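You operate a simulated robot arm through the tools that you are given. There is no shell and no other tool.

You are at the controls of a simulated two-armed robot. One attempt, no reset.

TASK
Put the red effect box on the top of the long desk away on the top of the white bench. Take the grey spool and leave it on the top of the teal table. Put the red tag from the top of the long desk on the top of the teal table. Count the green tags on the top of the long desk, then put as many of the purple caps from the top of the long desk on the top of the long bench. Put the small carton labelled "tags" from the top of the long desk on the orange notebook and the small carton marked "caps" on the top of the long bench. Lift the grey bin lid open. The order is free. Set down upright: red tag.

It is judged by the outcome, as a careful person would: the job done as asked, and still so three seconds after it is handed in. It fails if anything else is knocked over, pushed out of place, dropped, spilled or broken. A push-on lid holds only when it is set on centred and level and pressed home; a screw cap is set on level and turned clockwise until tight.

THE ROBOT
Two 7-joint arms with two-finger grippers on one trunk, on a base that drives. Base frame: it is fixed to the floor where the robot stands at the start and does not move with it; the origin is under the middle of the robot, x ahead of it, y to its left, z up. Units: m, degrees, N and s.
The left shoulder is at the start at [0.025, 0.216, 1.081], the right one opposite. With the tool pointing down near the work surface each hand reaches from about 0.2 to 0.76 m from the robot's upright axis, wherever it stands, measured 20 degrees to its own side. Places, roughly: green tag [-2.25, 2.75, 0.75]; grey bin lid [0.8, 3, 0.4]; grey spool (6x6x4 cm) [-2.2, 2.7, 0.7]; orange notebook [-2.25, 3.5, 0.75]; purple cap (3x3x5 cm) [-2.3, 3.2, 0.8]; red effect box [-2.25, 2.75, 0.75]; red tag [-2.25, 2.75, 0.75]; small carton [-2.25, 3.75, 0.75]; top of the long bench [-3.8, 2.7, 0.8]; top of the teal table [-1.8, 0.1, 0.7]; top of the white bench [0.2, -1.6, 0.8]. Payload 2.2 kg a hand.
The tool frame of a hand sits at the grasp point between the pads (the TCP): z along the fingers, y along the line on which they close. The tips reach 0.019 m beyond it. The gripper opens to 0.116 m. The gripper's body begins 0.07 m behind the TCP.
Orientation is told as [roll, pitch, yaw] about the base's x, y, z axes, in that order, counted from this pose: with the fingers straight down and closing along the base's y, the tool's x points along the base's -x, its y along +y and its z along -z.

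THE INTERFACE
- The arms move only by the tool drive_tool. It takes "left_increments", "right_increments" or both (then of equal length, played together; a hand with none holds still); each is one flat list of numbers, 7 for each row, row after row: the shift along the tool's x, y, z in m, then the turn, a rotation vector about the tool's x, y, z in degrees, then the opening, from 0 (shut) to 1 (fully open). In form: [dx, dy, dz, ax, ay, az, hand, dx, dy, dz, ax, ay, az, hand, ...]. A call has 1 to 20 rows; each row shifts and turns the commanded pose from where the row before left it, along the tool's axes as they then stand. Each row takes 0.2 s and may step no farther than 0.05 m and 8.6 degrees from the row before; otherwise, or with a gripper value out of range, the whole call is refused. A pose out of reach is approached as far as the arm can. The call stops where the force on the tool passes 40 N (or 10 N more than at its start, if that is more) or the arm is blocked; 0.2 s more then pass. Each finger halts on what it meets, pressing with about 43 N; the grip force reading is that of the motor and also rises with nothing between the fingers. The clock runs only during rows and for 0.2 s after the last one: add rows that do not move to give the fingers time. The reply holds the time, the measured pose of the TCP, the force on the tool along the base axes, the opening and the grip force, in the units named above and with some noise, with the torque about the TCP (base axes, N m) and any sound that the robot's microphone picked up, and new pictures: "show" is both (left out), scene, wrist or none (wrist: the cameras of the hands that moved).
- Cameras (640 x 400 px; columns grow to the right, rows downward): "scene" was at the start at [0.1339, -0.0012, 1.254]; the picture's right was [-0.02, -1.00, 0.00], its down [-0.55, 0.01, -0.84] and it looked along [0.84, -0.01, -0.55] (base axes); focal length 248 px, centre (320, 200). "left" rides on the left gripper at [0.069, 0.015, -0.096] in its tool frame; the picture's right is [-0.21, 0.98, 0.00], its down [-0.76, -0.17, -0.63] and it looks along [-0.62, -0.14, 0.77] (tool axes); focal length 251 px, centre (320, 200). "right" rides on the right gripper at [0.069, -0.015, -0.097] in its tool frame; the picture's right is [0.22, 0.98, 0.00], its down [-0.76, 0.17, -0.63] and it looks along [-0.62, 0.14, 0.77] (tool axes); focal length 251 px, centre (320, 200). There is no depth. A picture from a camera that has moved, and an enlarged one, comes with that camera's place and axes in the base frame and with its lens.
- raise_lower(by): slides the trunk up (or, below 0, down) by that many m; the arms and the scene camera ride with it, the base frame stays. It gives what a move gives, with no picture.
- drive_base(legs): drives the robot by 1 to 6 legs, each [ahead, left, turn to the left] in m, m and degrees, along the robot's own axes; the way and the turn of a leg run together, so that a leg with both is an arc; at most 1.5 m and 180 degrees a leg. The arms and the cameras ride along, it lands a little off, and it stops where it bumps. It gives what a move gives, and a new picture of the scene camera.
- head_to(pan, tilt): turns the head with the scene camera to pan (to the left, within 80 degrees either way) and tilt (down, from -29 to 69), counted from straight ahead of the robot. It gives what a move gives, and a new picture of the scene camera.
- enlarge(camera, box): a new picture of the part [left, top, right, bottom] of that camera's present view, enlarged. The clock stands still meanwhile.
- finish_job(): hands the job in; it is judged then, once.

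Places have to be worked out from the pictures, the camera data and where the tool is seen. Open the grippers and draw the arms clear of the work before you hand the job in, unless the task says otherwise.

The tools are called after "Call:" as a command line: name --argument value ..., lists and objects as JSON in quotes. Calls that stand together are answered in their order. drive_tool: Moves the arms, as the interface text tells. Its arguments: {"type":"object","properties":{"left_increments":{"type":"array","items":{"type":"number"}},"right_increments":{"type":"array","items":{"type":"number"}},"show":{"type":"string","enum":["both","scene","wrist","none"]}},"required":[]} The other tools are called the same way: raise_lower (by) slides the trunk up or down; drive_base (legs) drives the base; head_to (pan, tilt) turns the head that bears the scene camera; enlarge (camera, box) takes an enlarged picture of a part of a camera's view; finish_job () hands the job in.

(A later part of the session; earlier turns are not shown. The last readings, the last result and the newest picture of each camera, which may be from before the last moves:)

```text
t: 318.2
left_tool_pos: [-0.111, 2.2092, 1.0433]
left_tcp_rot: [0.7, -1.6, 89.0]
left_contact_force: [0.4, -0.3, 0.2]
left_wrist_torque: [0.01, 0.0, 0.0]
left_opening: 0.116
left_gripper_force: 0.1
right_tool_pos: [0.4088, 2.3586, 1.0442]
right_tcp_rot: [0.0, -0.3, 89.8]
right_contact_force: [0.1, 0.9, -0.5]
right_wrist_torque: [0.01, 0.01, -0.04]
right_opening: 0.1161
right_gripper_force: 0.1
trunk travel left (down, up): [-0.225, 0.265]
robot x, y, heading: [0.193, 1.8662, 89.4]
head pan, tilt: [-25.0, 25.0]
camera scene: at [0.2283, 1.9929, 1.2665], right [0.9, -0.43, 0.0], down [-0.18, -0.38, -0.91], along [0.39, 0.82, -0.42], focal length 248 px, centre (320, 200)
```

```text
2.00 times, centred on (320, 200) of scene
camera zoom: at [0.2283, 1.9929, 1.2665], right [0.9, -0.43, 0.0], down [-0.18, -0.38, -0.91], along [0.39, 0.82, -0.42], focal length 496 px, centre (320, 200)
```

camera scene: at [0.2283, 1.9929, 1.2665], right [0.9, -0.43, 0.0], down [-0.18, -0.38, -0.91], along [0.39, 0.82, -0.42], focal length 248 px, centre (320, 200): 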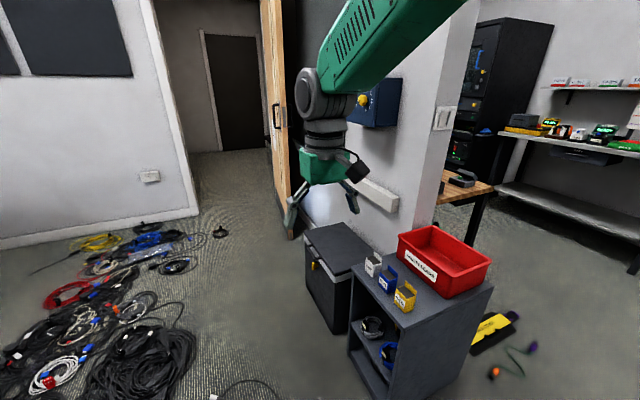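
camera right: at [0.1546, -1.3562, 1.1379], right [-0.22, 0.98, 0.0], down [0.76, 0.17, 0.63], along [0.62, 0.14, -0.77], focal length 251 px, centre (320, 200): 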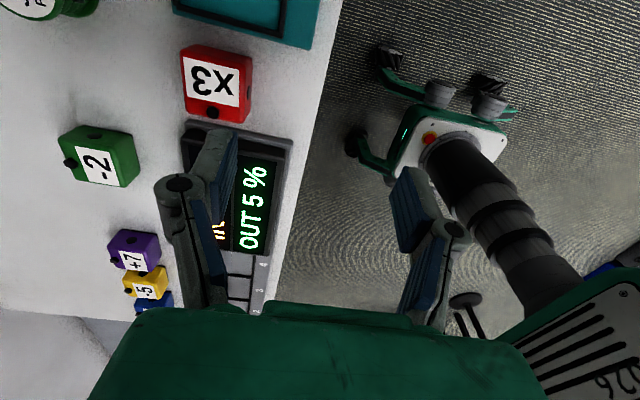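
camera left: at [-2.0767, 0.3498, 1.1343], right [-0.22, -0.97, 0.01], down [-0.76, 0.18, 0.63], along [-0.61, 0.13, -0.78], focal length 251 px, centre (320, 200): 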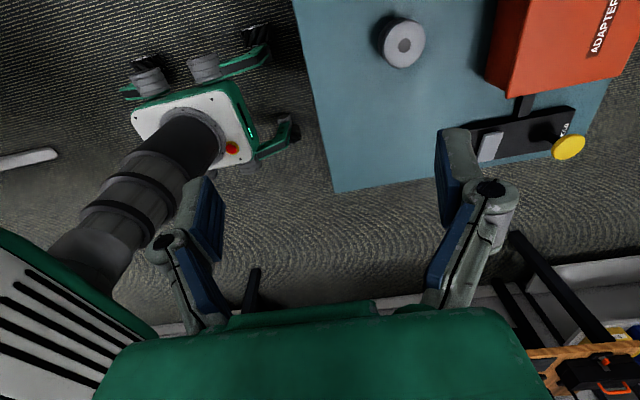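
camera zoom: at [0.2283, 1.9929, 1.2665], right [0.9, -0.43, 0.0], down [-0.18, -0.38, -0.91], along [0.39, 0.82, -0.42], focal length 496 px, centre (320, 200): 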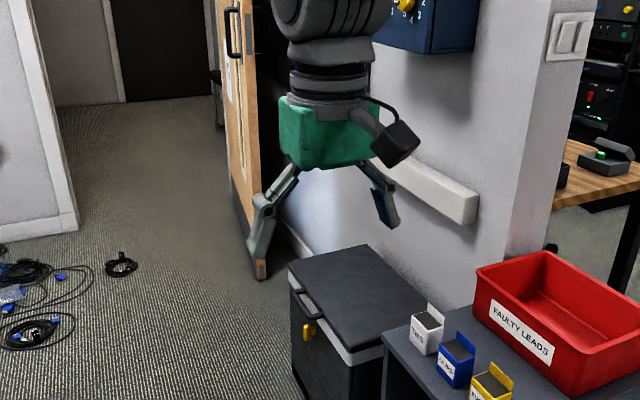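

The bin lid spans about x 0.71–1.0, y 2.85–3.27 at z≈0.4, with a bar handle and yellow latch on its -x face. I check the floor cables in front of it.

Call:
head_to --pan -10 --tilt 45

Call:
enlarge --camera "scene" --box '[320, 60, 480, 160]'

```text
t: 319.1
left_tool_pos: [-0.1105, 2.2074, 1.0425]
left_tcp_rot: [0.6, -1.8, 89.0]
left_contact_force: [0.5, 0.1, -0.1]
left_wrist_torque: [-0.01, 0.01, 0.0]
left_opening: 0.1159
left_gripper_force: 0.0
right_tool_pos: [0.4093, 2.3571, 1.0443]
right_tcp_rot: [0.1, -0.5, 89.7]
right_contact_force: [0.1, 0.5, 0.4]
right_wrist_torque: [-0.05, 0.01, 0.01]
right_opening: 0.116
right_gripper_force: 0.1
trunk travel left (down, up): [-0.225, 0.265]
robot x, y, heading: [0.1925, 1.8676, 89.5]
head pan, tilt: [-10.0, 45.0]
camera scene: at [0.2041, 1.9891, 1.236], right [0.98, -0.18, 0.0], down [-0.13, -0.7, -0.71], along [0.13, 0.69, -0.71], focal length 248 px, centre (320, 200)
```

scene: 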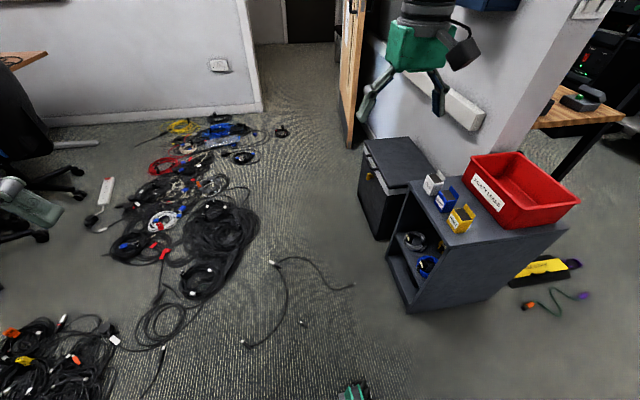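

```text
4.00 times, centred on (400, 110) of scene
camera zoom: at [0.2041, 1.9891, 1.236], right [0.98, -0.18, 0.0], down [-0.13, -0.7, -0.71], along [0.13, 0.69, -0.71], focal length 991 px, centre (0, 560)
```

zoom: 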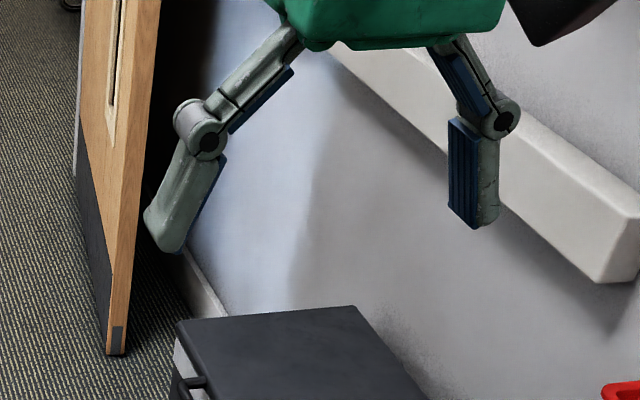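

The thin cable's ends lie at about (-0.07, 2.38), (0.2, 2.41) and (0.49, 2.54), so I'll stay south of it: I move to about (0.46, 2.08), between cable and cubby, for a closer look at the lid.

Call:
drive_base --legs '[[0, -0.27, 0.5], [0.2, 0, 0]]'

Call:
head_to --pan -15 --tilt 40

Call:
enlarge --camera "scene" --box '[240, 80, 400, 180]'

```text
t: 322.1
left_tool_pos: [0.1679, 2.4047, 1.0457]
left_tcp_rot: [1.3, -1.7, 89.2]
left_contact_force: [0.6, 0.9, 0.2]
left_wrist_torque: [-0.04, 0.03, 0.01]
left_opening: 0.1161
left_gripper_force: 0.0
right_tool_pos: [0.687, 2.5567, 1.0416]
right_tcp_rot: [0.8, -0.2, 89.8]
right_contact_force: [0.3, 0.4, -0.1]
right_wrist_torque: [-0.01, 0.08, 0.02]
right_opening: 0.1162
right_gripper_force: 0.0
trunk travel left (down, up): [-0.225, 0.265]
robot x, y, heading: [0.4636, 2.0655, 89.9]
head pan, tilt: [-10.0, 45.0]
camera scene: at [0.476, 2.1882, 1.2358], right [0.98, -0.17, 0.0], down [-0.12, -0.7, -0.7], along [0.12, 0.69, -0.71], focal length 248 px, centre (320, 200)
```

scene: 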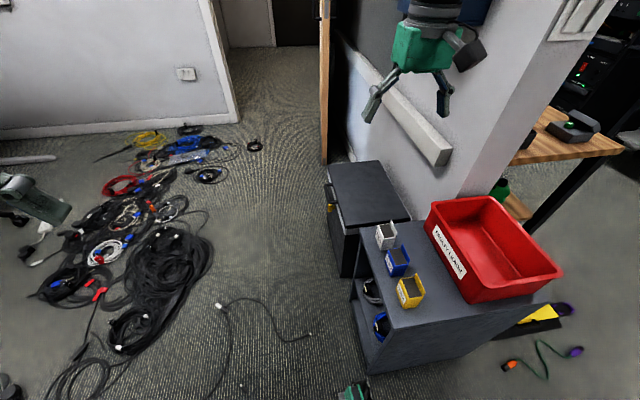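

```text
t: 322.8
left_tool_pos: [0.1517, 2.4021, 1.0435]
left_tcp_rot: [0.6, -1.8, 89.3]
left_contact_force: [0.3, 0.7, 1.0]
left_wrist_torque: [-0.04, -0.01, 0.0]
left_opening: 0.1162
left_gripper_force: 0.1
right_tool_pos: [0.6719, 2.5549, 1.0442]
right_tcp_rot: [0.1, -0.5, 89.9]
right_contact_force: [-0.2, -0.4, -0.6]
right_wrist_torque: [-0.02, -0.06, 0.02]
right_opening: 0.1157
right_gripper_force: 0.1
trunk travel left (down, up): [-0.225, 0.265]
robot x, y, heading: [0.456, 2.0653, 89.8]
head pan, tilt: [-15.0, 40.0]
camera scene: at [0.4617, 2.1902, 1.2432], right [0.97, -0.26, 0.02], down [-0.15, -0.62, -0.77], along [0.21, 0.74, -0.64], focal length 248 px, centre (320, 200)
```

scene: 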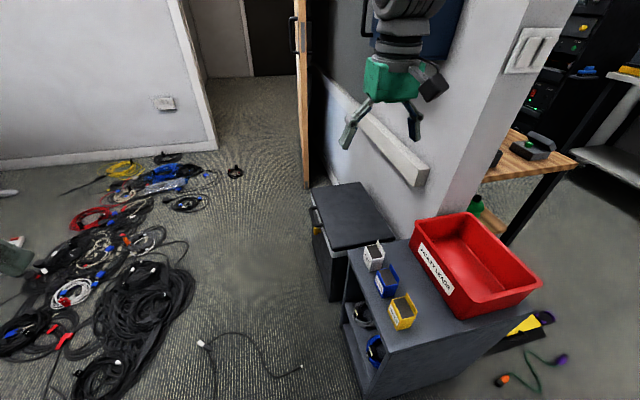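

```text
4.00 times, centred on (320, 130) of scene
camera zoom: at [0.4617, 2.1902, 1.2432], right [0.97, -0.26, 0.02], down [-0.15, -0.62, -0.77], along [0.21, 0.74, -0.64], focal length 991 px, centre (320, 480)
```

zoom: 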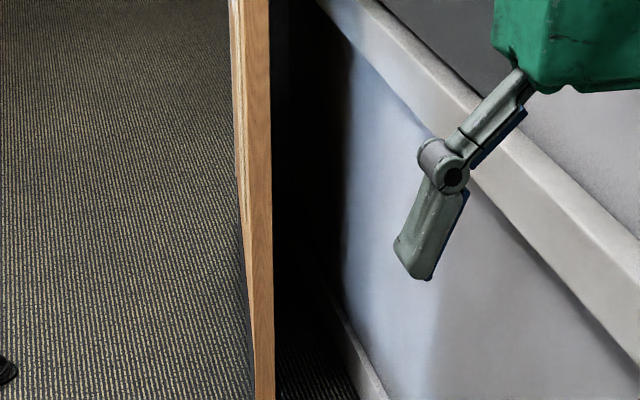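

Call:
enlarge --camera "scene" --box '[290, 170, 418, 250]'

Call:
enlarge --camera "right" --box '[0, 0, 640, 400]'

```text
5.00 times, centred on (354, 210) of scene
camera zoom: at [0.4617, 2.1902, 1.2432], right [0.97, -0.26, 0.02], down [-0.15, -0.62, -0.77], along [0.21, 0.74, -0.64], focal length 1239 px, centre (150, 150)
```

zoom: 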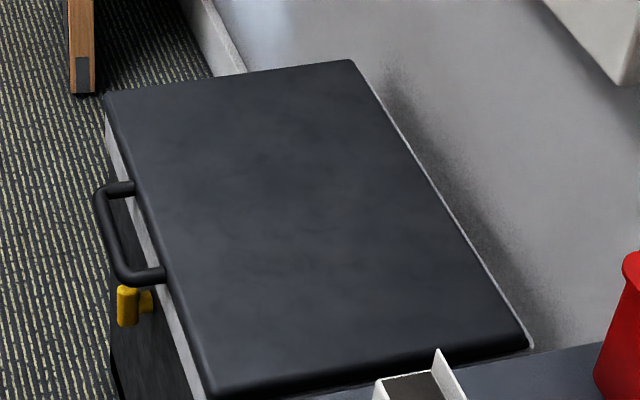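

```text
1.00 times, centred on (320, 200) of right (not enlarged: the box is as wide or as high as the picture)
camera zoom: at [0.6863, 2.4861, 1.1416], right [-0.98, -0.21, 0.0], down [-0.16, 0.75, 0.64], along [-0.14, 0.62, -0.77], focal length 251 px, centre (320, 200)
```

zoom: 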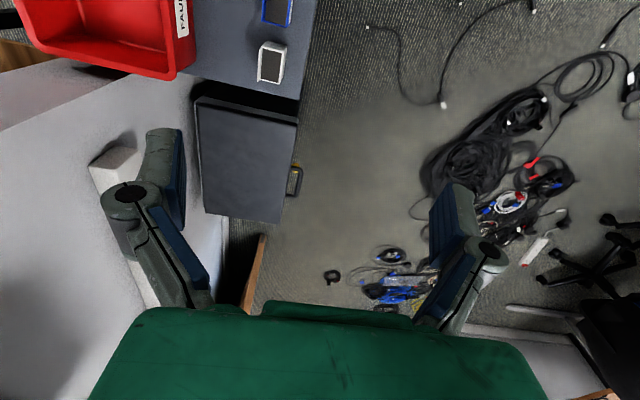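

The lid has a U-shaped bar handle (x≈0.655, y 3.0–3.125, z≈0.385) and hinges along the wall side. Standing at about (0.6, 2.08) facing +x, the left arm should reach it sideways without touching cables or cubby. I turn right and move there.

Call:
drive_base --legs '[[0, 0, -90], [0.14, 0, 0]]'

Call:
head_to --pan 75 --tilt 45

```text
t: 327.9
left_tool_pos: [0.9374, 2.3596, 1.0451]
left_tcp_rot: [1.1, -1.8, -1.2]
left_contact_force: [-0.2, -0.3, 0.0]
left_wrist_torque: [0.0, 0.05, 0.02]
left_opening: 0.1161
left_gripper_force: 0.0
right_tool_pos: [1.0878, 1.8384, 1.0426]
right_tcp_rot: [0.6, -0.4, -0.4]
right_contact_force: [0.7, -1.7, -0.2]
right_wrist_torque: [-0.01, 0.02, 0.03]
right_opening: 0.1159
right_gripper_force: 0.1
trunk travel left (down, up): [-0.225, 0.265]
robot x, y, heading: [0.5992, 2.0668, -0.2]
head pan, tilt: [-15.0, 40.0]
camera scene: at [0.7241, 2.0528, 1.2434], right [-0.26, -0.96, 0.01], down [-0.62, 0.16, -0.77], along [0.74, -0.21, -0.64], focal length 248 px, centre (320, 200)
```

scene: 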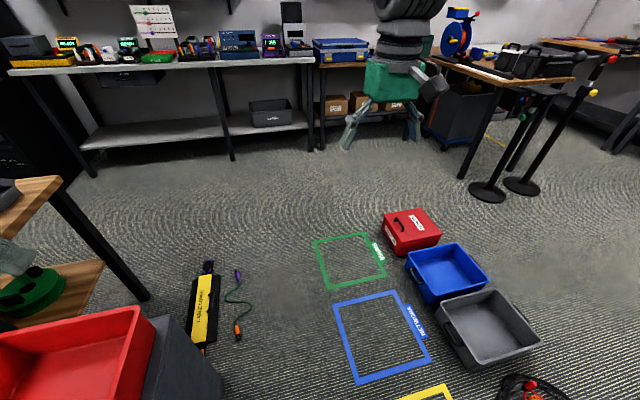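

```text
t: 329.6
left_tool_pos: [0.9365, 2.3569, 1.0471]
left_tcp_rot: [1.3, -2.0, -1.1]
left_contact_force: [-0.3, 0.4, 0.1]
left_wrist_torque: [0.01, 0.03, -0.01]
left_opening: 0.1159
left_gripper_force: 0.1
right_tool_pos: [1.0874, 1.836, 1.0434]
right_tcp_rot: [0.7, -0.5, -0.4]
right_contact_force: [0.5, -0.7, 0.7]
right_wrist_torque: [-0.04, -0.02, 0.01]
right_opening: 0.1159
right_gripper_force: 0.0
trunk travel left (down, up): [-0.225, 0.265]
robot x, y, heading: [0.6017, 2.0645, -0.3]
head pan, tilt: [75.0, 45.0]
camera scene: at [0.6637, 2.1552, 1.2353], right [0.96, -0.26, 0.0], down [-0.19, -0.69, -0.7], along [0.18, 0.68, -0.71], focal length 248 px, centre (320, 200)
```

scene: 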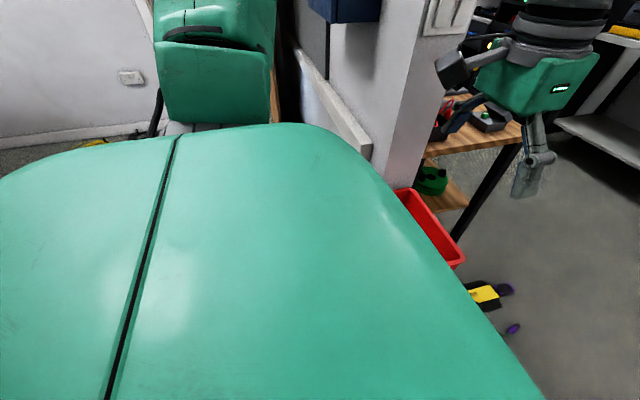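

My own shoulder blocks the head's view here, so I'll use the left wrist camera. First I swing the left hand over to (0.62, 2.72) at safe height and turn it 90° to point its camera toward the bin.

Call:
drive_tool --left_increments '[0.02, 0.02, 0, 0, 0, 0, 1, 0.031, 0.036, 0, 0, 0, 0, 1, 0.031, 0.036, 0, 0, 0, 0, 1, 0.031, 0.036, 0, 0, 0, 0, 1, 0.031, 0.036, 0, 0, 0, 0, 1, 0.031, 0.036, 0, 0, 0, 0, 1, 0.031, 0.036, 0, 0, 0, 0, 1, 0.031, 0.036, 0, 0, 0, 0, 1, 0.031, 0.036, 0, 0, 0, 0, 1, 0.031, 0.036, 0, 0, 0, 0, 1, 0.015, 0.018, 0, 0, 0, 0, 1, 0, 0, 0, 0, 0, 0, 1]' --show "none"

Call:
drive_tool --left_increments '[0, 0, 0, 0, 0, -8, 1, 0, 0, 0, 0, 0, -8, 1, 0, 0, 0, 0, 0, -8, 1, 0, 0, 0, 0, 0, -8, 1, 0, 0, 0, 0, 0, -8, 1, 0, 0, 0, 0, 0, -8, 1, 0, 0, 0, 0, 0, -8, 1, 0, 0, 0, 0, 0, -8, 1, 0, 0, 0, 0, 0, -8, 1, 0, 0, 0, 0, 0, -8, 1, 0, 0, 0, 0, 0, -8, 1, 0, 0, 0, 0, 0, -3, 1, 0, 0, 0, 0, 0, 0, 1]' --show "wrist"

```text
t: 332.2
left_tool_pos: [0.6567, 2.6807, 1.0457]
left_tcp_rot: [1.5, -1.9, -1.2]
left_contact_force: [-0.2, 0.1, 0.5]
left_wrist_torque: [0.03, 0.0, 0.01]
left_opening: 0.1161
left_gripper_force: 0.0
left hand out of reach, approached as far as the arm can: row 5, 6
right_tool_pos: [1.0863, 1.8323, 1.0432]
right_tcp_rot: [0.9, -0.5, -0.5]
right_contact_force: [-1.1, 0.0, 0.8]
right_wrist_torque: [0.03, -0.02, -0.01]
right_opening: 0.116
right_gripper_force: 0.1
trunk travel left (down, up): [-0.225, 0.265]
robot x, y, heading: [0.5985, 2.0629, -0.6]
head pan, tilt: [75.0, 45.0]
```

```text
t: 335.0
left_tool_pos: [0.6565, 2.6727, 1.0476]
left_tcp_rot: [-2.0, -1.8, 90.0]
left_contact_force: [-0.6, -0.8, -0.1]
left_wrist_torque: [-0.03, 0.04, -0.01]
left_opening: 0.1159
left_gripper_force: 0.0
right_tool_pos: [1.0854, 1.8252, 1.0415]
right_tcp_rot: [1.3, -0.6, -0.5]
right_contact_force: [0.5, -0.6, 0.0]
right_wrist_torque: [0.02, 0.01, -0.01]
right_opening: 0.116
right_gripper_force: 0.1
trunk travel left (down, up): [-0.225, 0.265]
robot x, y, heading: [0.5972, 2.0591, -0.4]
head pan, tilt: [75.0, 45.0]
camera left: at [0.6385, 2.6023, 1.1421], right [-0.98, 0.21, -0.03], down [0.14, 0.74, 0.66], along [0.16, 0.64, -0.75], focal length 251 px, centre (320, 200)
```

left: 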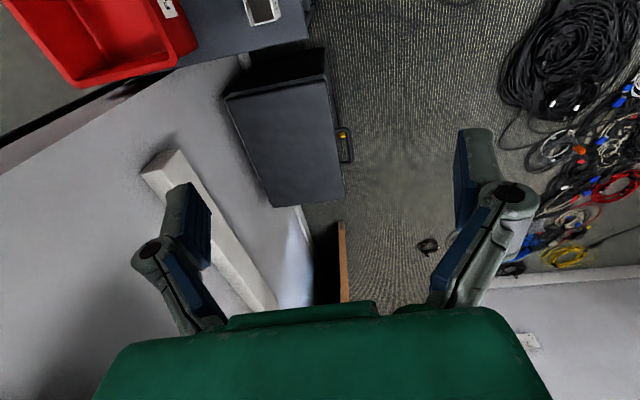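

The wrist camera now shows the lid, its bar handle and the yellow latch. I lower the trunk for reach and look closely at the latch and handle.

Call:
raise_lower --by -0.2

Call:
enlarge --camera "left" --box '[200, 20, 440, 220]'

```text
t: 337.2
left_tool_pos: [0.658, 2.6788, 0.8457]
left_tcp_rot: [-1.8, -1.4, 90.0]
left_contact_force: [-0.4, -1.0, 0.4]
left_wrist_torque: [0.04, -0.02, 0.02]
left_opening: 0.116
left_gripper_force: 0.1
right_tool_pos: [1.0862, 1.8311, 0.843]
right_tcp_rot: [0.8, -0.7, -0.3]
right_contact_force: [-0.1, 0.7, 0.7]
right_wrist_torque: [0.0, -0.03, 0.03]
right_opening: 0.1158
right_gripper_force: 0.1
trunk travel left (down, up): [-0.025, 0.465]
robot x, y, heading: [0.5971, 2.0628, -0.2]
head pan, tilt: [75.0, 45.0]
```

```text
2.00 times, centred on (320, 120) of left
camera zoom: at [0.6382, 2.6086, 0.9398], right [-0.98, 0.22, -0.03], down [0.15, 0.74, 0.66], along [0.16, 0.64, -0.75], focal length 503 px, centre (320, 360)
```

zoom: 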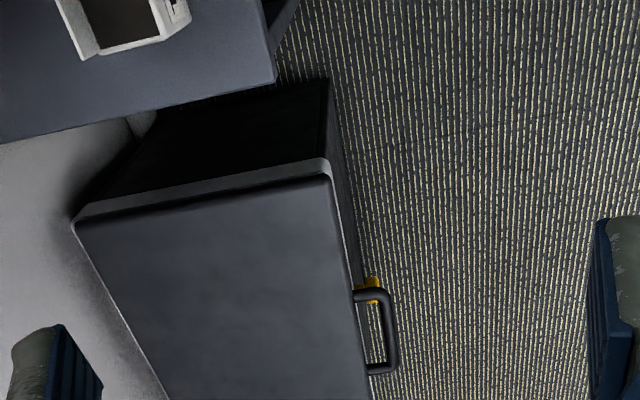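

Handle bar runs from about (0.645, 2.99) to (0.655, 3.12). I tilt the left hand ~38° so its fingers point forward-down toward the handle, with a narrow opening.

Call:
drive_tool --left_increments '[0, 0, 0, 0, -8, 0, 0.6, 0, 0, 0, 0, -8, 0, 0.5, 0, 0, 0, 0, -8, 0, 0.5, 0, 0, 0, 0, -8, 0, 0.5, 0, 0, 0, 0, -4, 0, 0.5, 0, 0, 0, 0, 0, 0, 0.5]' --show "wrist"

```text
t: 338.6
left_tool_pos: [0.6634, 2.7115, 0.8685]
left_tcp_rot: [-2.4, -37.5, 91.3]
left_contact_force: [0.1, -0.5, -0.2]
left_wrist_torque: [-0.03, 0.01, 0.01]
left_opening: 0.0581
left_gripper_force: 0.1
left hand out of reach, approached as far as the arm can: row 4, 5
right_tool_pos: [1.0865, 1.8316, 0.8427]
right_tcp_rot: [0.9, -0.5, -0.5]
right_contact_force: [-0.1, 0.3, -0.6]
right_wrist_torque: [-0.01, 0.01, 0.0]
right_opening: 0.1158
right_gripper_force: 0.1
trunk travel left (down, up): [-0.025, 0.465]
robot x, y, heading: [0.6011, 2.0626, -0.4]
head pan, tilt: [75.0, 45.0]
camera left: at [0.6451, 2.5984, 0.9013], right [-0.98, 0.17, 0.1], down [0.13, 0.22, 0.97], along [0.14, 0.96, -0.23], focal length 251 px, centre (320, 200)
```

left: 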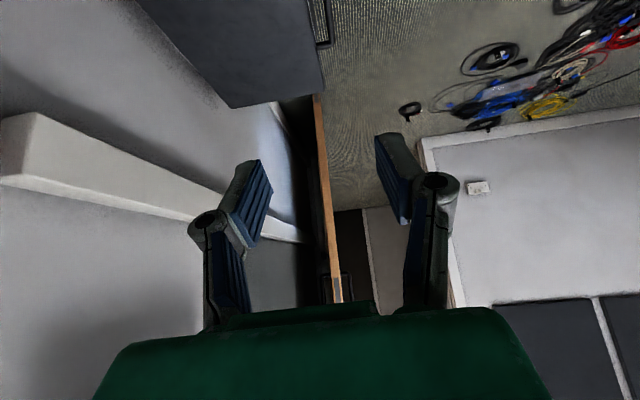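

The hand is limited by being folded close; I advance it along its pointing direction toward the handle in stages, watching clearance.

Call:
drive_tool --left_increments '[0.003, 0.001, 0.04, 0, 0, 0, 0.5, 0.003, 0.001, 0.043, 0, 0, 0, 0.5, 0.004, 0.001, 0.043, 0, 0, 0, 0.5, 0.004, 0.001, 0.043, 0, 0, 0, 0.5, 0.004, 0.001, 0.043, 0, 0, 0, 0.5, 0, 0, 0, 0, 0, 0, 0.5]' --show "wrist"

```text
t: 340.0
left_tool_pos: [0.6636, 2.826, 0.6878]
left_tcp_rot: [-2.4, -37.5, 91.4]
left_contact_force: [0.2, -0.1, 1.0]
left_wrist_torque: [-0.01, 0.01, 0.01]
left_opening: 0.0581
left_gripper_force: 0.1
right_tool_pos: [1.0853, 1.8303, 0.8413]
right_tcp_rot: [0.9, -0.5, -0.4]
right_contact_force: [0.2, -0.1, 0.4]
right_wrist_torque: [0.0, 0.03, -0.01]
right_opening: 0.1161
right_gripper_force: 0.1
trunk travel left (down, up): [-0.025, 0.465]
robot x, y, heading: [0.5981, 2.0651, -0.4]
head pan, tilt: [75.0, 45.0]
camera left: at [0.6457, 2.7128, 0.722], right [-0.98, 0.17, 0.1], down [0.13, 0.21, 0.97], along [0.15, 0.96, -0.23], focal length 251 px, centre (320, 200)
```

left: 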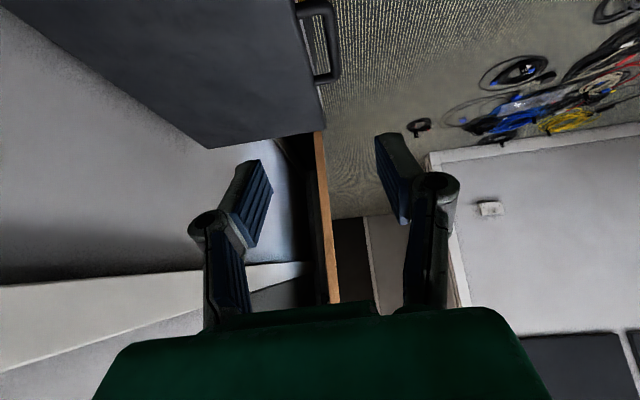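

Handle is in view at the top of the frame (bar at x≈0.66). I continue toward it, stopping short for a check.

Call:
drive_tool --left_increments '[0.002, 0.001, 0.045, 0, 0, 0, 0.5, 0.002, 0.001, 0.045, 0, 0, 0, 0.5, 0.002, 0.001, 0.045, 0, 0, 0, 0.5, 0.002, 0.001, 0.045, 0, 0, 0, 0.5, 0.002, 0.001, 0.04, 0, 0, 0, 0.5, 0, 0, 0, 0, 0, 0, 0.5, 0, 0, 0, 0, 0, 0, 0.5]' --show "wrist"

```text
t: 341.6
left_tool_pos: [0.6653, 2.9519, 0.5059]
left_tcp_rot: [-2.3, -37.4, 91.3]
left_contact_force: [-0.2, -0.5, -0.1]
left_wrist_torque: [0.01, 0.0, 0.01]
left_opening: 0.0582
left_gripper_force: 0.0
right_tool_pos: [1.0864, 1.8299, 0.8429]
right_tcp_rot: [1.0, -0.5, -0.4]
right_contact_force: [0.8, -0.1, 0.3]
right_wrist_torque: [0.0, -0.02, 0.0]
right_opening: 0.1163
right_gripper_force: 0.1
trunk travel left (down, up): [-0.025, 0.465]
robot x, y, heading: [0.6043, 2.0669, -0.4]
head pan, tilt: [75.0, 45.0]
camera left: at [0.647, 2.8393, 0.5401], right [-0.98, 0.17, 0.1], down [0.13, 0.21, 0.97], along [0.14, 0.96, -0.23], focal length 251 px, centre (320, 200)
```

left: 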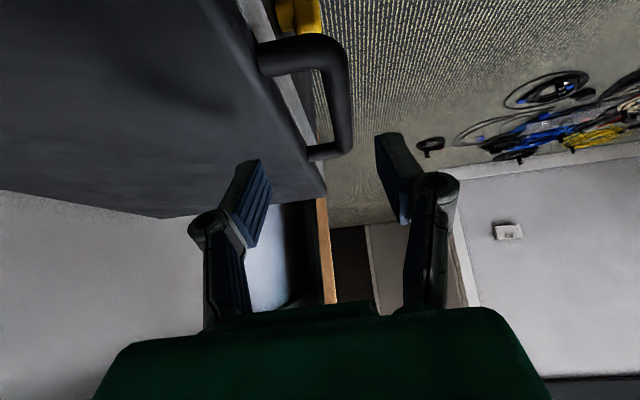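

The bar lies about 19 mm to the -x side of the hand's centre. I correct that and advance a bit more.

Call:
drive_tool --left_increments '[0, 0.01, 0, 0, 0, 0, 0.5, 0, 0.009, 0.02, 0, 0, 0, 0.5, 0, 0, 0.025, 0, 0, 0, 0.5, 0, 0, 0.015, 0, 0, 0, 0.5, 0, 0, 0, 0, 0, 0, 0.5, 0, 0, 0, 0, 0, 0, 0.5]' --show "wrist"

```text
t: 343.0
left_tool_pos: [0.6465, 2.9894, 0.4582]
left_tcp_rot: [-2.5, -37.5, 91.4]
left_contact_force: [-5.2, 0.3, 0.9]
left_wrist_torque: [0.01, 0.05, 0.01]
left_opening: 0.0561
left_gripper_force: 0.0
right_tool_pos: [1.0851, 1.8318, 0.8432]
right_tcp_rot: [0.9, -0.5, -0.4]
right_contact_force: [0.4, -0.8, 0.3]
right_wrist_torque: [-0.01, 0.03, 0.02]
right_opening: 0.1159
right_gripper_force: 0.0
trunk travel left (down, up): [-0.025, 0.465]
robot x, y, heading: [0.5989, 2.0662, -0.3]
head pan, tilt: [75.0, 45.0]
camera left: at [0.6294, 2.8766, 0.492], right [-0.98, 0.17, 0.1], down [0.13, 0.21, 0.97], along [0.14, 0.96, -0.23], focal length 251 px, centre (320, 200)
```

left: 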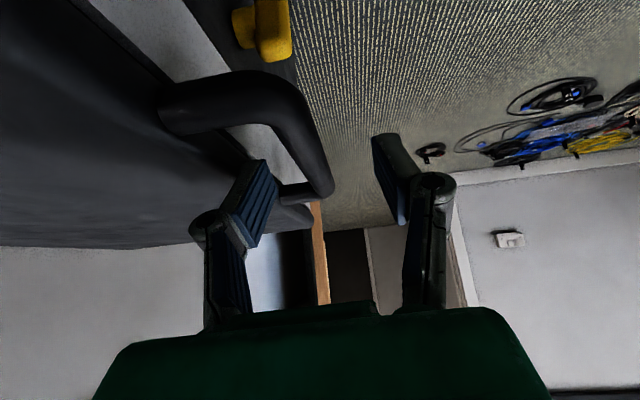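

I'm touching lightly (5 N): triangulating shows the handle is at z≈0.44 (bar x≈0.648, y 2.945–3.07) and my inside finger touched the lid edge. I narrow the opening and look again.

Call:
drive_tool --left_increments '[0, 0, -0.01, 0, 0, 0, 0.3, 0, 0, 0, 0, 0, 0, 0.3, 0, 0, 0, 0, 0, 0, 0.3]' --show "wrist"

```text
t: 343.8
left_tool_pos: [0.6473, 2.9826, 0.4658]
left_tcp_rot: [-2.4, -37.5, 91.3]
left_contact_force: [0.6, -0.1, -0.7]
left_wrist_torque: [-0.04, 0.03, -0.02]
left_opening: 0.0347
left_gripper_force: 0.0
right_tool_pos: [1.0854, 1.8313, 0.8419]
right_tcp_rot: [0.9, -0.6, -0.4]
right_contact_force: [-0.1, -0.1, 0.1]
right_wrist_torque: [-0.01, -0.01, -0.03]
right_opening: 0.116
right_gripper_force: 0.1
trunk travel left (down, up): [-0.025, 0.465]
robot x, y, heading: [0.6011, 2.0644, -0.4]
head pan, tilt: [75.0, 45.0]
camera left: at [0.6298, 2.8698, 0.5002], right [-0.98, 0.17, 0.1], down [0.13, 0.21, 0.97], along [0.15, 0.96, -0.23], focal length 251 px, centre (320, 200)
```

left: 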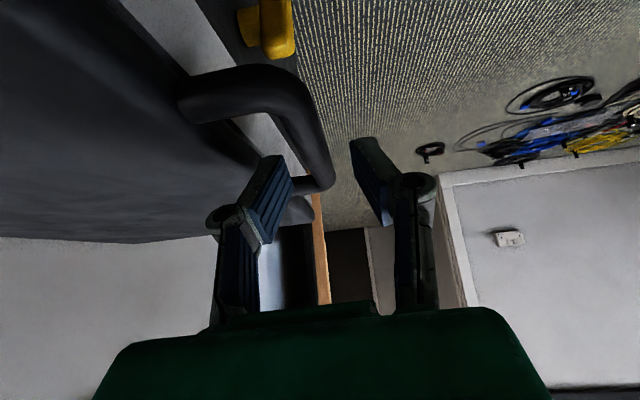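

Free of contact, with the bar between the fingers. I advance 20 mm so the bar sits between the pads.

Call:
drive_tool --left_increments '[0, 0, 0.007, 0, 0, 0, 0.3, 0, 0, 0.007, 0, 0, 0, 0.3, 0, 0, 0.006, 0, 0, 0, 0.3, 0, 0, 0, 0, 0, 0, 0.3]' --show "wrist"

```text
t: 344.8
left_tool_pos: [0.6477, 2.9937, 0.4498]
left_tcp_rot: [-2.4, -37.4, 91.5]
left_contact_force: [-0.1, 0.6, -0.3]
left_wrist_torque: [-0.03, 0.03, 0.0]
left_opening: 0.0346
left_gripper_force: 0.0
right_tool_pos: [1.0858, 1.8314, 0.8429]
right_tcp_rot: [0.9, -0.5, -0.3]
right_contact_force: [-0.7, 0.0, 0.0]
right_wrist_torque: [0.01, 0.01, 0.0]
right_opening: 0.1163
right_gripper_force: 0.0
trunk travel left (down, up): [-0.025, 0.465]
robot x, y, heading: [0.5992, 2.068, -0.3]
head pan, tilt: [75.0, 45.0]
camera left: at [0.6304, 2.8824, 0.4841], right [-0.98, 0.17, 0.1], down [0.13, 0.21, 0.97], along [0.14, 0.96, -0.23], focal length 251 px, centre (320, 200)
```

left: 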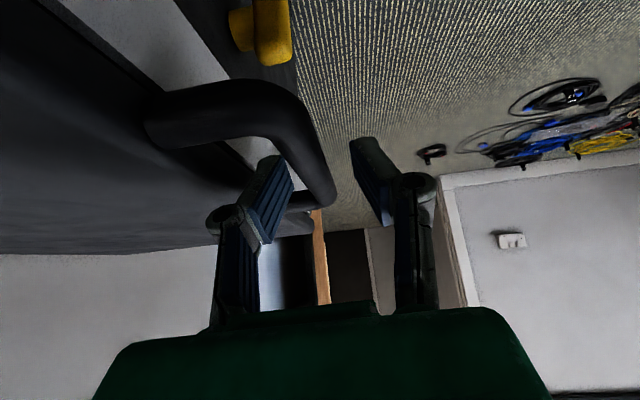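

Bar is between the pads with no contact. Closing on it.

Call:
drive_tool --left_increments '[0, 0, 0, 0, 0, 0, 0, 0, 0, 0, 0, 0, 0, 0, 0, 0, 0, 0, 0, 0, 0]' --show "wrist"

```text
t: 345.6
left_tool_pos: [0.6519, 2.9946, 0.4506]
left_tcp_rot: [-2.7, -37.4, 91.3]
left_contact_force: [17.8, 2.3, -2.5]
left_wrist_torque: [-0.07, -0.23, -0.26]
left_opening: 0.017
left_gripper_force: 42.0
right_tool_pos: [1.0865, 1.831, 0.8423]
right_tcp_rot: [0.8, -0.5, -0.5]
right_contact_force: [-0.6, 0.0, 0.7]
right_wrist_torque: [0.0, -0.01, 0.01]
right_opening: 0.116
right_gripper_force: 0.1
trunk travel left (down, up): [-0.025, 0.465]
robot x, y, heading: [0.6007, 2.0642, -0.3]
head pan, tilt: [75.0, 45.0]
camera left: at [0.6336, 2.8823, 0.4842], right [-0.98, 0.18, 0.09], down [0.13, 0.21, 0.97], along [0.15, 0.96, -0.23], focal length 251 px, centre (320, 200)
```

left: 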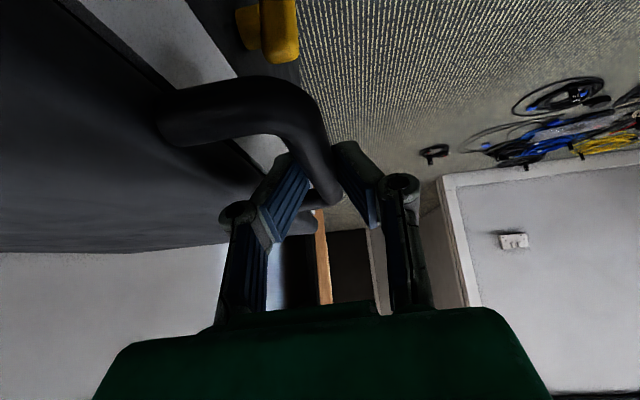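

Bar gripped (0.017). I shift 4 mm to relieve the side load, then test-lift 2 cm straight up and watch the force.

Call:
drive_tool --left_increments '[0, -0.004, 0, 0, 0, 0, 0, -0.0061, -0.0003, -0.0079, 0, 0, 0, 0, -0.0061, -0.0007, -0.0079, 0, 0, 0, 0, 0, 0, 0, 0, 0, 0, 0]' --show "wrist"

```text
t: 346.6
left_tool_pos: [0.6537, 2.994, 0.4691]
left_tcp_rot: [-2.4, -37.5, 91.3]
left_contact_force: [15.0, 5.2, -4.0]
left_wrist_torque: [-0.24, -0.05, -0.21]
left_opening: 0.0168
left_gripper_force: 42.5
right_tool_pos: [1.0855, 1.8313, 0.843]
right_tcp_rot: [0.8, -0.5, -0.3]
right_contact_force: [-0.6, -0.1, 0.0]
right_wrist_torque: [-0.02, 0.01, 0.01]
right_opening: 0.1162
right_gripper_force: 0.1
trunk travel left (down, up): [-0.025, 0.465]
robot x, y, heading: [0.6015, 2.0652, -0.6]
head pan, tilt: [75.0, 45.0]
camera left: at [0.6354, 2.8822, 0.5038], right [-0.98, 0.17, 0.1], down [0.13, 0.22, 0.97], along [0.15, 0.96, -0.23], focal length 251 px, centre (320, 200)
```

left: 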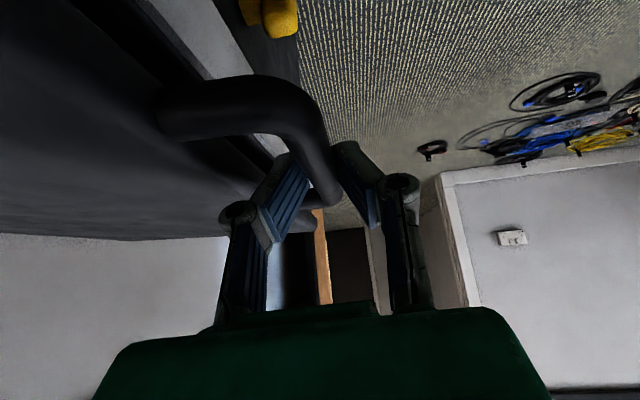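

The lid lifts freely (no latch resistance). I follow the hinge arc upward in small steps, checking forces.

Call:
drive_tool --left_increments '[-0.0105, -0.0025, -0.0137, 0, 0, 0, 0, -0.0105, -0.0025, -0.0137, 0, 0, 0, 0, -0.011, -0.005, -0.0143, 0, 0, 0, 0, -0.011, -0.005, -0.0143, 0, 0, 0, 0, -0.0105, -0.0071, -0.0137, 0, 0, 0, 0, -0.0105, -0.0071, -0.0137, 0, 0, 0, 0, -0.0099, -0.0091, -0.0129, 0, 0, 0, 0, -0.0099, -0.0091, -0.0129, 0, 0, 0, 0, 0, 0, 0, 0, 0, 0, 0]' --show "wrist"

```text
t: 348.6
left_tool_pos: [0.6962, 2.9941, 0.6071]
left_tcp_rot: [-2.5, -37.3, 91.2]
left_contact_force: [20.8, -1.9, -15.9]
left_wrist_torque: [-0.58, -0.21, -0.22]
left_opening: 0.0166
left_gripper_force: 42.5
right_tool_pos: [1.0868, 1.8309, 0.8424]
right_tcp_rot: [0.9, -0.5, -0.5]
right_contact_force: [0.4, 0.3, 0.5]
right_wrist_torque: [-0.03, -0.02, 0.01]
right_opening: 0.1161
right_gripper_force: 0.0
trunk travel left (down, up): [-0.025, 0.465]
robot x, y, heading: [0.5983, 2.0623, -0.4]
head pan, tilt: [75.0, 45.0]
camera left: at [0.6791, 2.8815, 0.6422], right [-0.98, 0.17, 0.1], down [0.14, 0.22, 0.97], along [0.15, 0.96, -0.24], focal length 251 px, centre (320, 200)
```

left: 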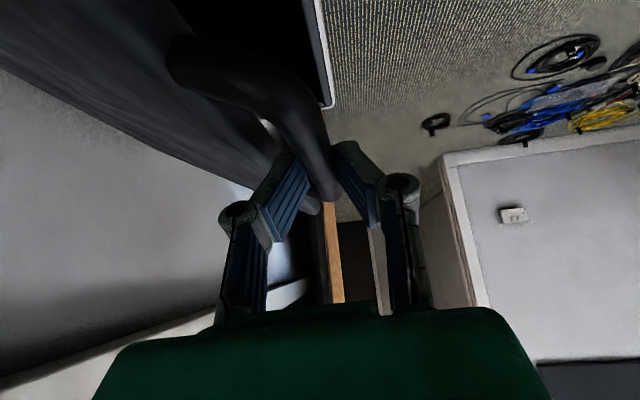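

The lid is ~30° open; the pull is radial, so the true radius is slightly smaller (~0.297 m). I adjust the arc and continue to ~53°.

Call:
drive_tool --left_increments '[-0.0081, -0.0119, -0.0106, 0, 0, 0, 0, -0.0081, -0.0119, -0.0106, 0, 0, 0, 0, -0.0079, -0.0126, -0.0103, 0, 0, 0, 0, -0.0079, -0.0126, -0.0103, 0, 0, 0, 0, -0.007, -0.0141, -0.009, 0, 0, 0, 0, -0.007, -0.0141, -0.009, 0, 0, 0, 0, 0, 0, 0, 0, 0, 0, 0]' --show "wrist"

```text
t: 350.2
left_tool_pos: [0.7674, 2.9943, 0.6907]
left_tcp_rot: [-2.4, -37.8, 91.5]
left_contact_force: [-11.8, -16.4, 8.7]
left_wrist_torque: [-0.66, 0.31, 0.02]
left_opening: 0.017
left_gripper_force: 42.5
right_tool_pos: [1.0841, 1.8299, 0.8418]
right_tcp_rot: [1.1, -0.5, -0.5]
right_contact_force: [-0.4, 0.5, -0.1]
right_wrist_torque: [-0.01, 0.0, -0.01]
right_opening: 0.116
right_gripper_force: 0.0
trunk travel left (down, up): [-0.025, 0.465]
robot x, y, heading: [0.6, 2.0652, 0.0]
head pan, tilt: [75.0, 45.0]
camera left: at [0.7501, 2.8807, 0.7248], right [-0.98, 0.17, 0.1], down [0.13, 0.21, 0.97], along [0.14, 0.96, -0.23], focal length 251 px, centre (320, 200)
```

left: 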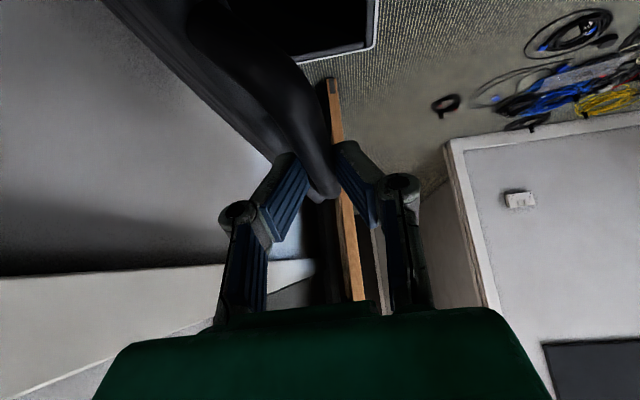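

Fitting the measured arc gives a hinge near x≈0.96 and radius 0.309. I continue to ~65° and look at the wall and trunking ahead.

Call:
drive_tool --left_increments '[-0.0066, -0.0133, -0.0086, 0, 0, 0, 0, -0.0066, -0.0133, -0.0086, 0, 0, 0, 0, -0.0052, -0.0168, -0.0067, 0, 0, 0, 0, -0.0052, -0.0168, -0.0067, 0, 0, 0, 0, 0, 0, 0, 0, 0, 0, 0]' --show "wrist"

```text
t: 351.4
left_tool_pos: [0.8293, 2.994, 0.73]
left_tcp_rot: [-2.4, -37.6, 91.4]
left_contact_force: [-3.6, -11.2, 4.3]
left_wrist_torque: [0.31, 0.03, 0.02]
left_opening: 0.0169
left_gripper_force: 42.2
right_tool_pos: [1.085, 1.8287, 0.8429]
right_tcp_rot: [1.0, -0.5, -0.4]
right_contact_force: [0.6, 0.5, -0.3]
right_wrist_torque: [-0.01, -0.01, -0.01]
right_opening: 0.116
right_gripper_force: 0.0
trunk travel left (down, up): [-0.025, 0.465]
robot x, y, heading: [0.5991, 2.0619, -0.2]
head pan, tilt: [75.0, 45.0]
camera left: at [0.8114, 2.8803, 0.7637], right [-0.98, 0.17, 0.1], down [0.13, 0.21, 0.97], along [0.15, 0.96, -0.23], focal length 251 px, centre (320, 200)
```

left: 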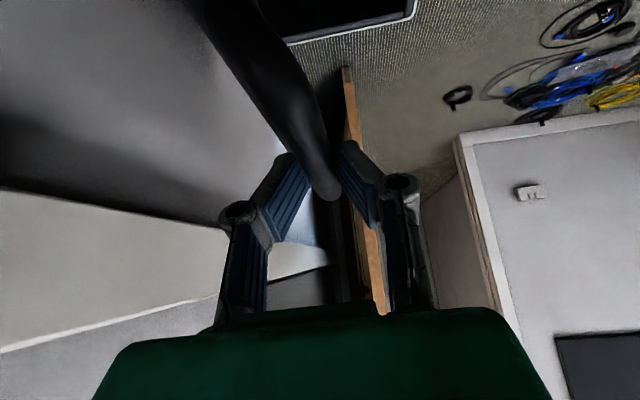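

The lid is at ~65° with low forces. I loosen the grip slightly (the fingers still surround the bar) to see whether the lid holds by itself.

Call:
drive_tool --left_increments '[0, 0, 0, 0, 0, 0, 0.28, 0, 0, 0, 0, 0, 0, 0.28, 0, 0, 0, 0, 0, 0, 0.28, 0, 0, 0, 0, 0, 0, 0.28]' --show "wrist"

```text
t: 352.4
left_tool_pos: [0.8276, 2.9952, 0.7279]
left_tcp_rot: [-2.5, -37.5, 91.4]
left_contact_force: [0.6, -0.1, -0.3]
left_wrist_torque: [0.01, 0.0, -0.02]
left_opening: 0.0326
left_gripper_force: 0.1
right_tool_pos: [1.0862, 1.8325, 0.8426]
right_tcp_rot: [1.0, -0.6, -0.5]
right_contact_force: [0.0, 0.3, -0.7]
right_wrist_torque: [-0.01, 0.0, -0.01]
right_opening: 0.116
right_gripper_force: 0.2
trunk travel left (down, up): [-0.025, 0.465]
robot x, y, heading: [0.5966, 2.0641, -0.4]
head pan, tilt: [75.0, 45.0]
camera left: at [0.8107, 2.8817, 0.7621], right [-0.98, 0.17, 0.1], down [0.13, 0.22, 0.97], along [0.14, 0.96, -0.23], focal length 251 px, centre (320, 200)
```

left: 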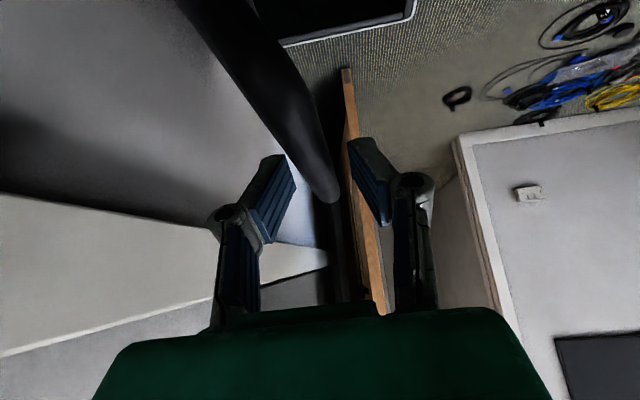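

No load on the fingers: the lid holds its position by friction. I re-grip and open it further, toward ~80°, watching for contact with the wall trunking.

Call:
drive_tool --left_increments '[0, 0, 0, 0, 0, 0, 0.28, 0, 0, 0, 0, 0, 0, 0.28, 0, 0, 0, 0, 0, 0, 0.28, 0, 0, 0, 0, 0, 0, 0.28, 0, 0, 0, 0, 0, 0, 0, 0, 0, 0, 0, 0, 0, 0]' --show "none"

Call:
drive_tool --left_increments '[-0.0041, -0.0177, -0.0051, 0, 0, 0, 0, -0.0041, -0.0177, -0.0051, 0, 0, 0, 0, -0.0025, -0.0184, -0.003, 0, 0, 0, 0, 0, 0, 0, 0, 0, 0, 0]' --show "wrist"

```text
t: 353.8
left_tool_pos: [0.827, 2.993, 0.7277]
left_tcp_rot: [-2.4, -37.5, 91.3]
left_contact_force: [-1.0, -0.2, -0.4]
left_wrist_torque: [0.03, 0.03, 0.0]
left_opening: 0.017
left_gripper_force: 42.5
right_tool_pos: [1.0855, 1.8306, 0.8424]
right_tcp_rot: [0.9, -0.5, -0.4]
right_contact_force: [0.0, 0.2, 0.3]
right_wrist_torque: [0.02, 0.0, -0.01]
right_opening: 0.1158
right_gripper_force: 0.1
trunk travel left (down, up): [-0.025, 0.465]
robot x, y, heading: [0.6008, 2.0671, -0.7]
head pan, tilt: [75.0, 45.0]
```

```text
t: 354.8
left_tool_pos: [0.8806, 2.9929, 0.7488]
left_tcp_rot: [-2.6, -37.5, 91.5]
left_contact_force: [-2.7, -10.3, 4.7]
left_wrist_torque: [-0.32, 0.05, -0.01]
left_opening: 0.0167
left_gripper_force: 42.6
right_tool_pos: [1.0863, 1.8298, 0.8426]
right_tcp_rot: [1.1, -0.6, -0.4]
right_contact_force: [-0.3, 0.2, -1.0]
right_wrist_torque: [-0.02, 0.04, -0.01]
right_opening: 0.1161
right_gripper_force: 0.0
trunk travel left (down, up): [-0.025, 0.465]
robot x, y, heading: [0.6003, 2.0693, -0.1]
head pan, tilt: [75.0, 45.0]
camera left: at [0.8647, 2.8805, 0.7834], right [-0.98, 0.17, 0.1], down [0.13, 0.21, 0.97], along [0.15, 0.96, -0.23], focal length 251 px, centre (320, 200)
```

left: 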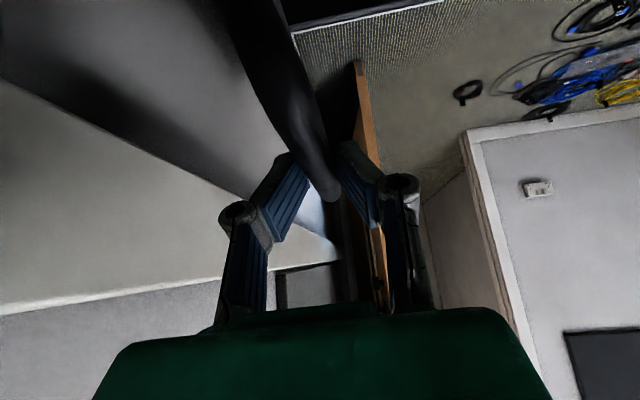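

The trunking face is at x≈0.974, still ~4 cm beyond my inside finger. I go on to about 81°, then release.

Call:
drive_tool --left_increments '[-0.0015, -0.015, -0.0017, 0, 0, 0, 0, -0.0008, -0.012, -0.001, 0, 0, 0, 0, 0, 0, 0, 0, 0, 0, 0]' --show "none"

Call:
drive_tool --left_increments '[0, 0, 0, 0, 0, 0, 0.25, 0, 0, 0, 0, 0, 0, 0.25, 0, 0, 0, 0, 0, 0, 0.25, 0, 0, 0, 0, 0, 0, 0.25, 0, 0, 0, 0, 0, 0, 0.25]' --show "wrist"

```text
t: 355.6
left_tool_pos: [0.9085, 2.9921, 0.7542]
left_tcp_rot: [-2.5, -37.5, 91.4]
left_contact_force: [-3.6, -9.8, 11.6]
left_wrist_torque: [-0.17, 0.11, 0.03]
left_opening: 0.0169
left_gripper_force: 42.3
right_tool_pos: [1.0858, 1.8287, 0.8427]
right_tcp_rot: [1.1, -0.6, -0.5]
right_contact_force: [-0.5, -0.2, 0.9]
right_wrist_torque: [0.01, -0.02, 0.0]
right_opening: 0.1159
right_gripper_force: 0.1
trunk travel left (down, up): [-0.025, 0.465]
robot x, y, heading: [0.6004, 2.0625, -0.0]
head pan, tilt: [75.0, 45.0]
```

```text
t: 356.8
left_tool_pos: [0.9088, 2.9965, 0.7506]
left_tcp_rot: [-2.5, -37.5, 91.4]
left_contact_force: [-0.7, -0.1, -0.2]
left_wrist_torque: [0.01, 0.02, 0.02]
left_opening: 0.0288
left_gripper_force: 0.0
right_tool_pos: [1.0858, 1.8334, 0.8424]
right_tcp_rot: [0.9, -0.7, -0.4]
right_contact_force: [-0.1, -0.2, -0.7]
right_wrist_torque: [0.04, 0.0, 0.04]
right_opening: 0.1163
right_gripper_force: 0.1
trunk travel left (down, up): [-0.025, 0.465]
robot x, y, heading: [0.5984, 2.0658, -0.4]
head pan, tilt: [75.0, 45.0]
camera left: at [0.8913, 2.8835, 0.7853], right [-0.98, 0.17, 0.1], down [0.13, 0.22, 0.97], along [0.14, 0.96, -0.23], focal length 251 px, centre (320, 200)
```

left: 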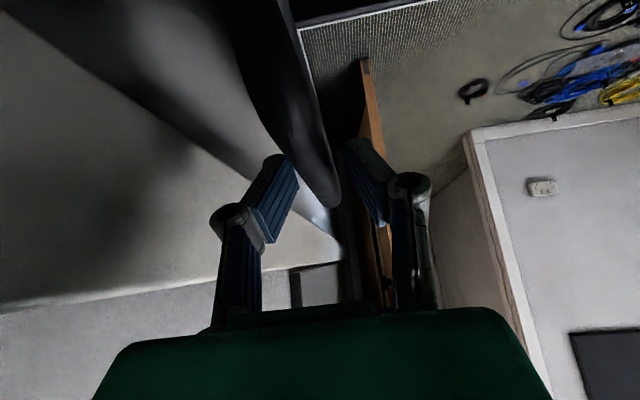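

The lid stays at ~81° on its own. I withdraw the fingers along their axis, then swing the hand away to -x.

Call:
drive_tool --left_increments '[0, 0, -0.02, 0, 0, 0, 0.25, 0, 0, -0.03, 0, 0, 0, 0.25, 0, 0, -0.04, 0, 0, 0, 0.25, 0, 0.01, -0.04, 0, 0, 0, 0.25, 0, 0.03, -0.03, 0, 0, 0, 0.25, 0, 0.04, -0.02, 0, 0, 0, 0.25, 0, 0.04, -0.01, 0, 0, 0, 0.25, 0, 0.04, 0, 0, 0, 0, 0.25, 0, 0, 0, 0, 0, 0, 0.25]' --show "wrist"

```text
t: 358.8
left_tool_pos: [0.743, 2.8789, 0.8967]
left_tcp_rot: [-2.2, -37.5, 91.3]
left_contact_force: [0.6, -0.1, 0.0]
left_wrist_torque: [0.03, -0.01, 0.02]
left_opening: 0.0289
left_gripper_force: 0.0
right_tool_pos: [1.0861, 1.8307, 0.8413]
right_tcp_rot: [0.9, -0.5, -0.3]
right_contact_force: [-0.4, 0.3, -0.6]
right_wrist_torque: [0.01, 0.02, -0.03]
right_opening: 0.1158
right_gripper_force: 0.0
trunk travel left (down, up): [-0.025, 0.465]
robot x, y, heading: [0.5977, 2.0679, -0.3]
head pan, tilt: [75.0, 45.0]
camera left: at [0.7258, 2.7668, 0.9311], right [-0.98, 0.17, 0.1], down [0.14, 0.21, 0.97], along [0.15, 0.96, -0.23], focal length 251 px, centre (320, 200)
```

left: 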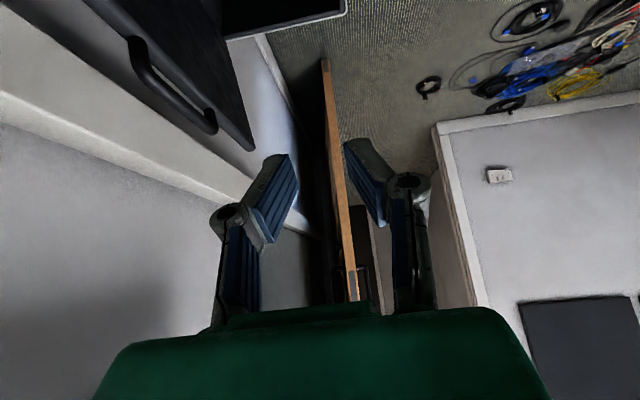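

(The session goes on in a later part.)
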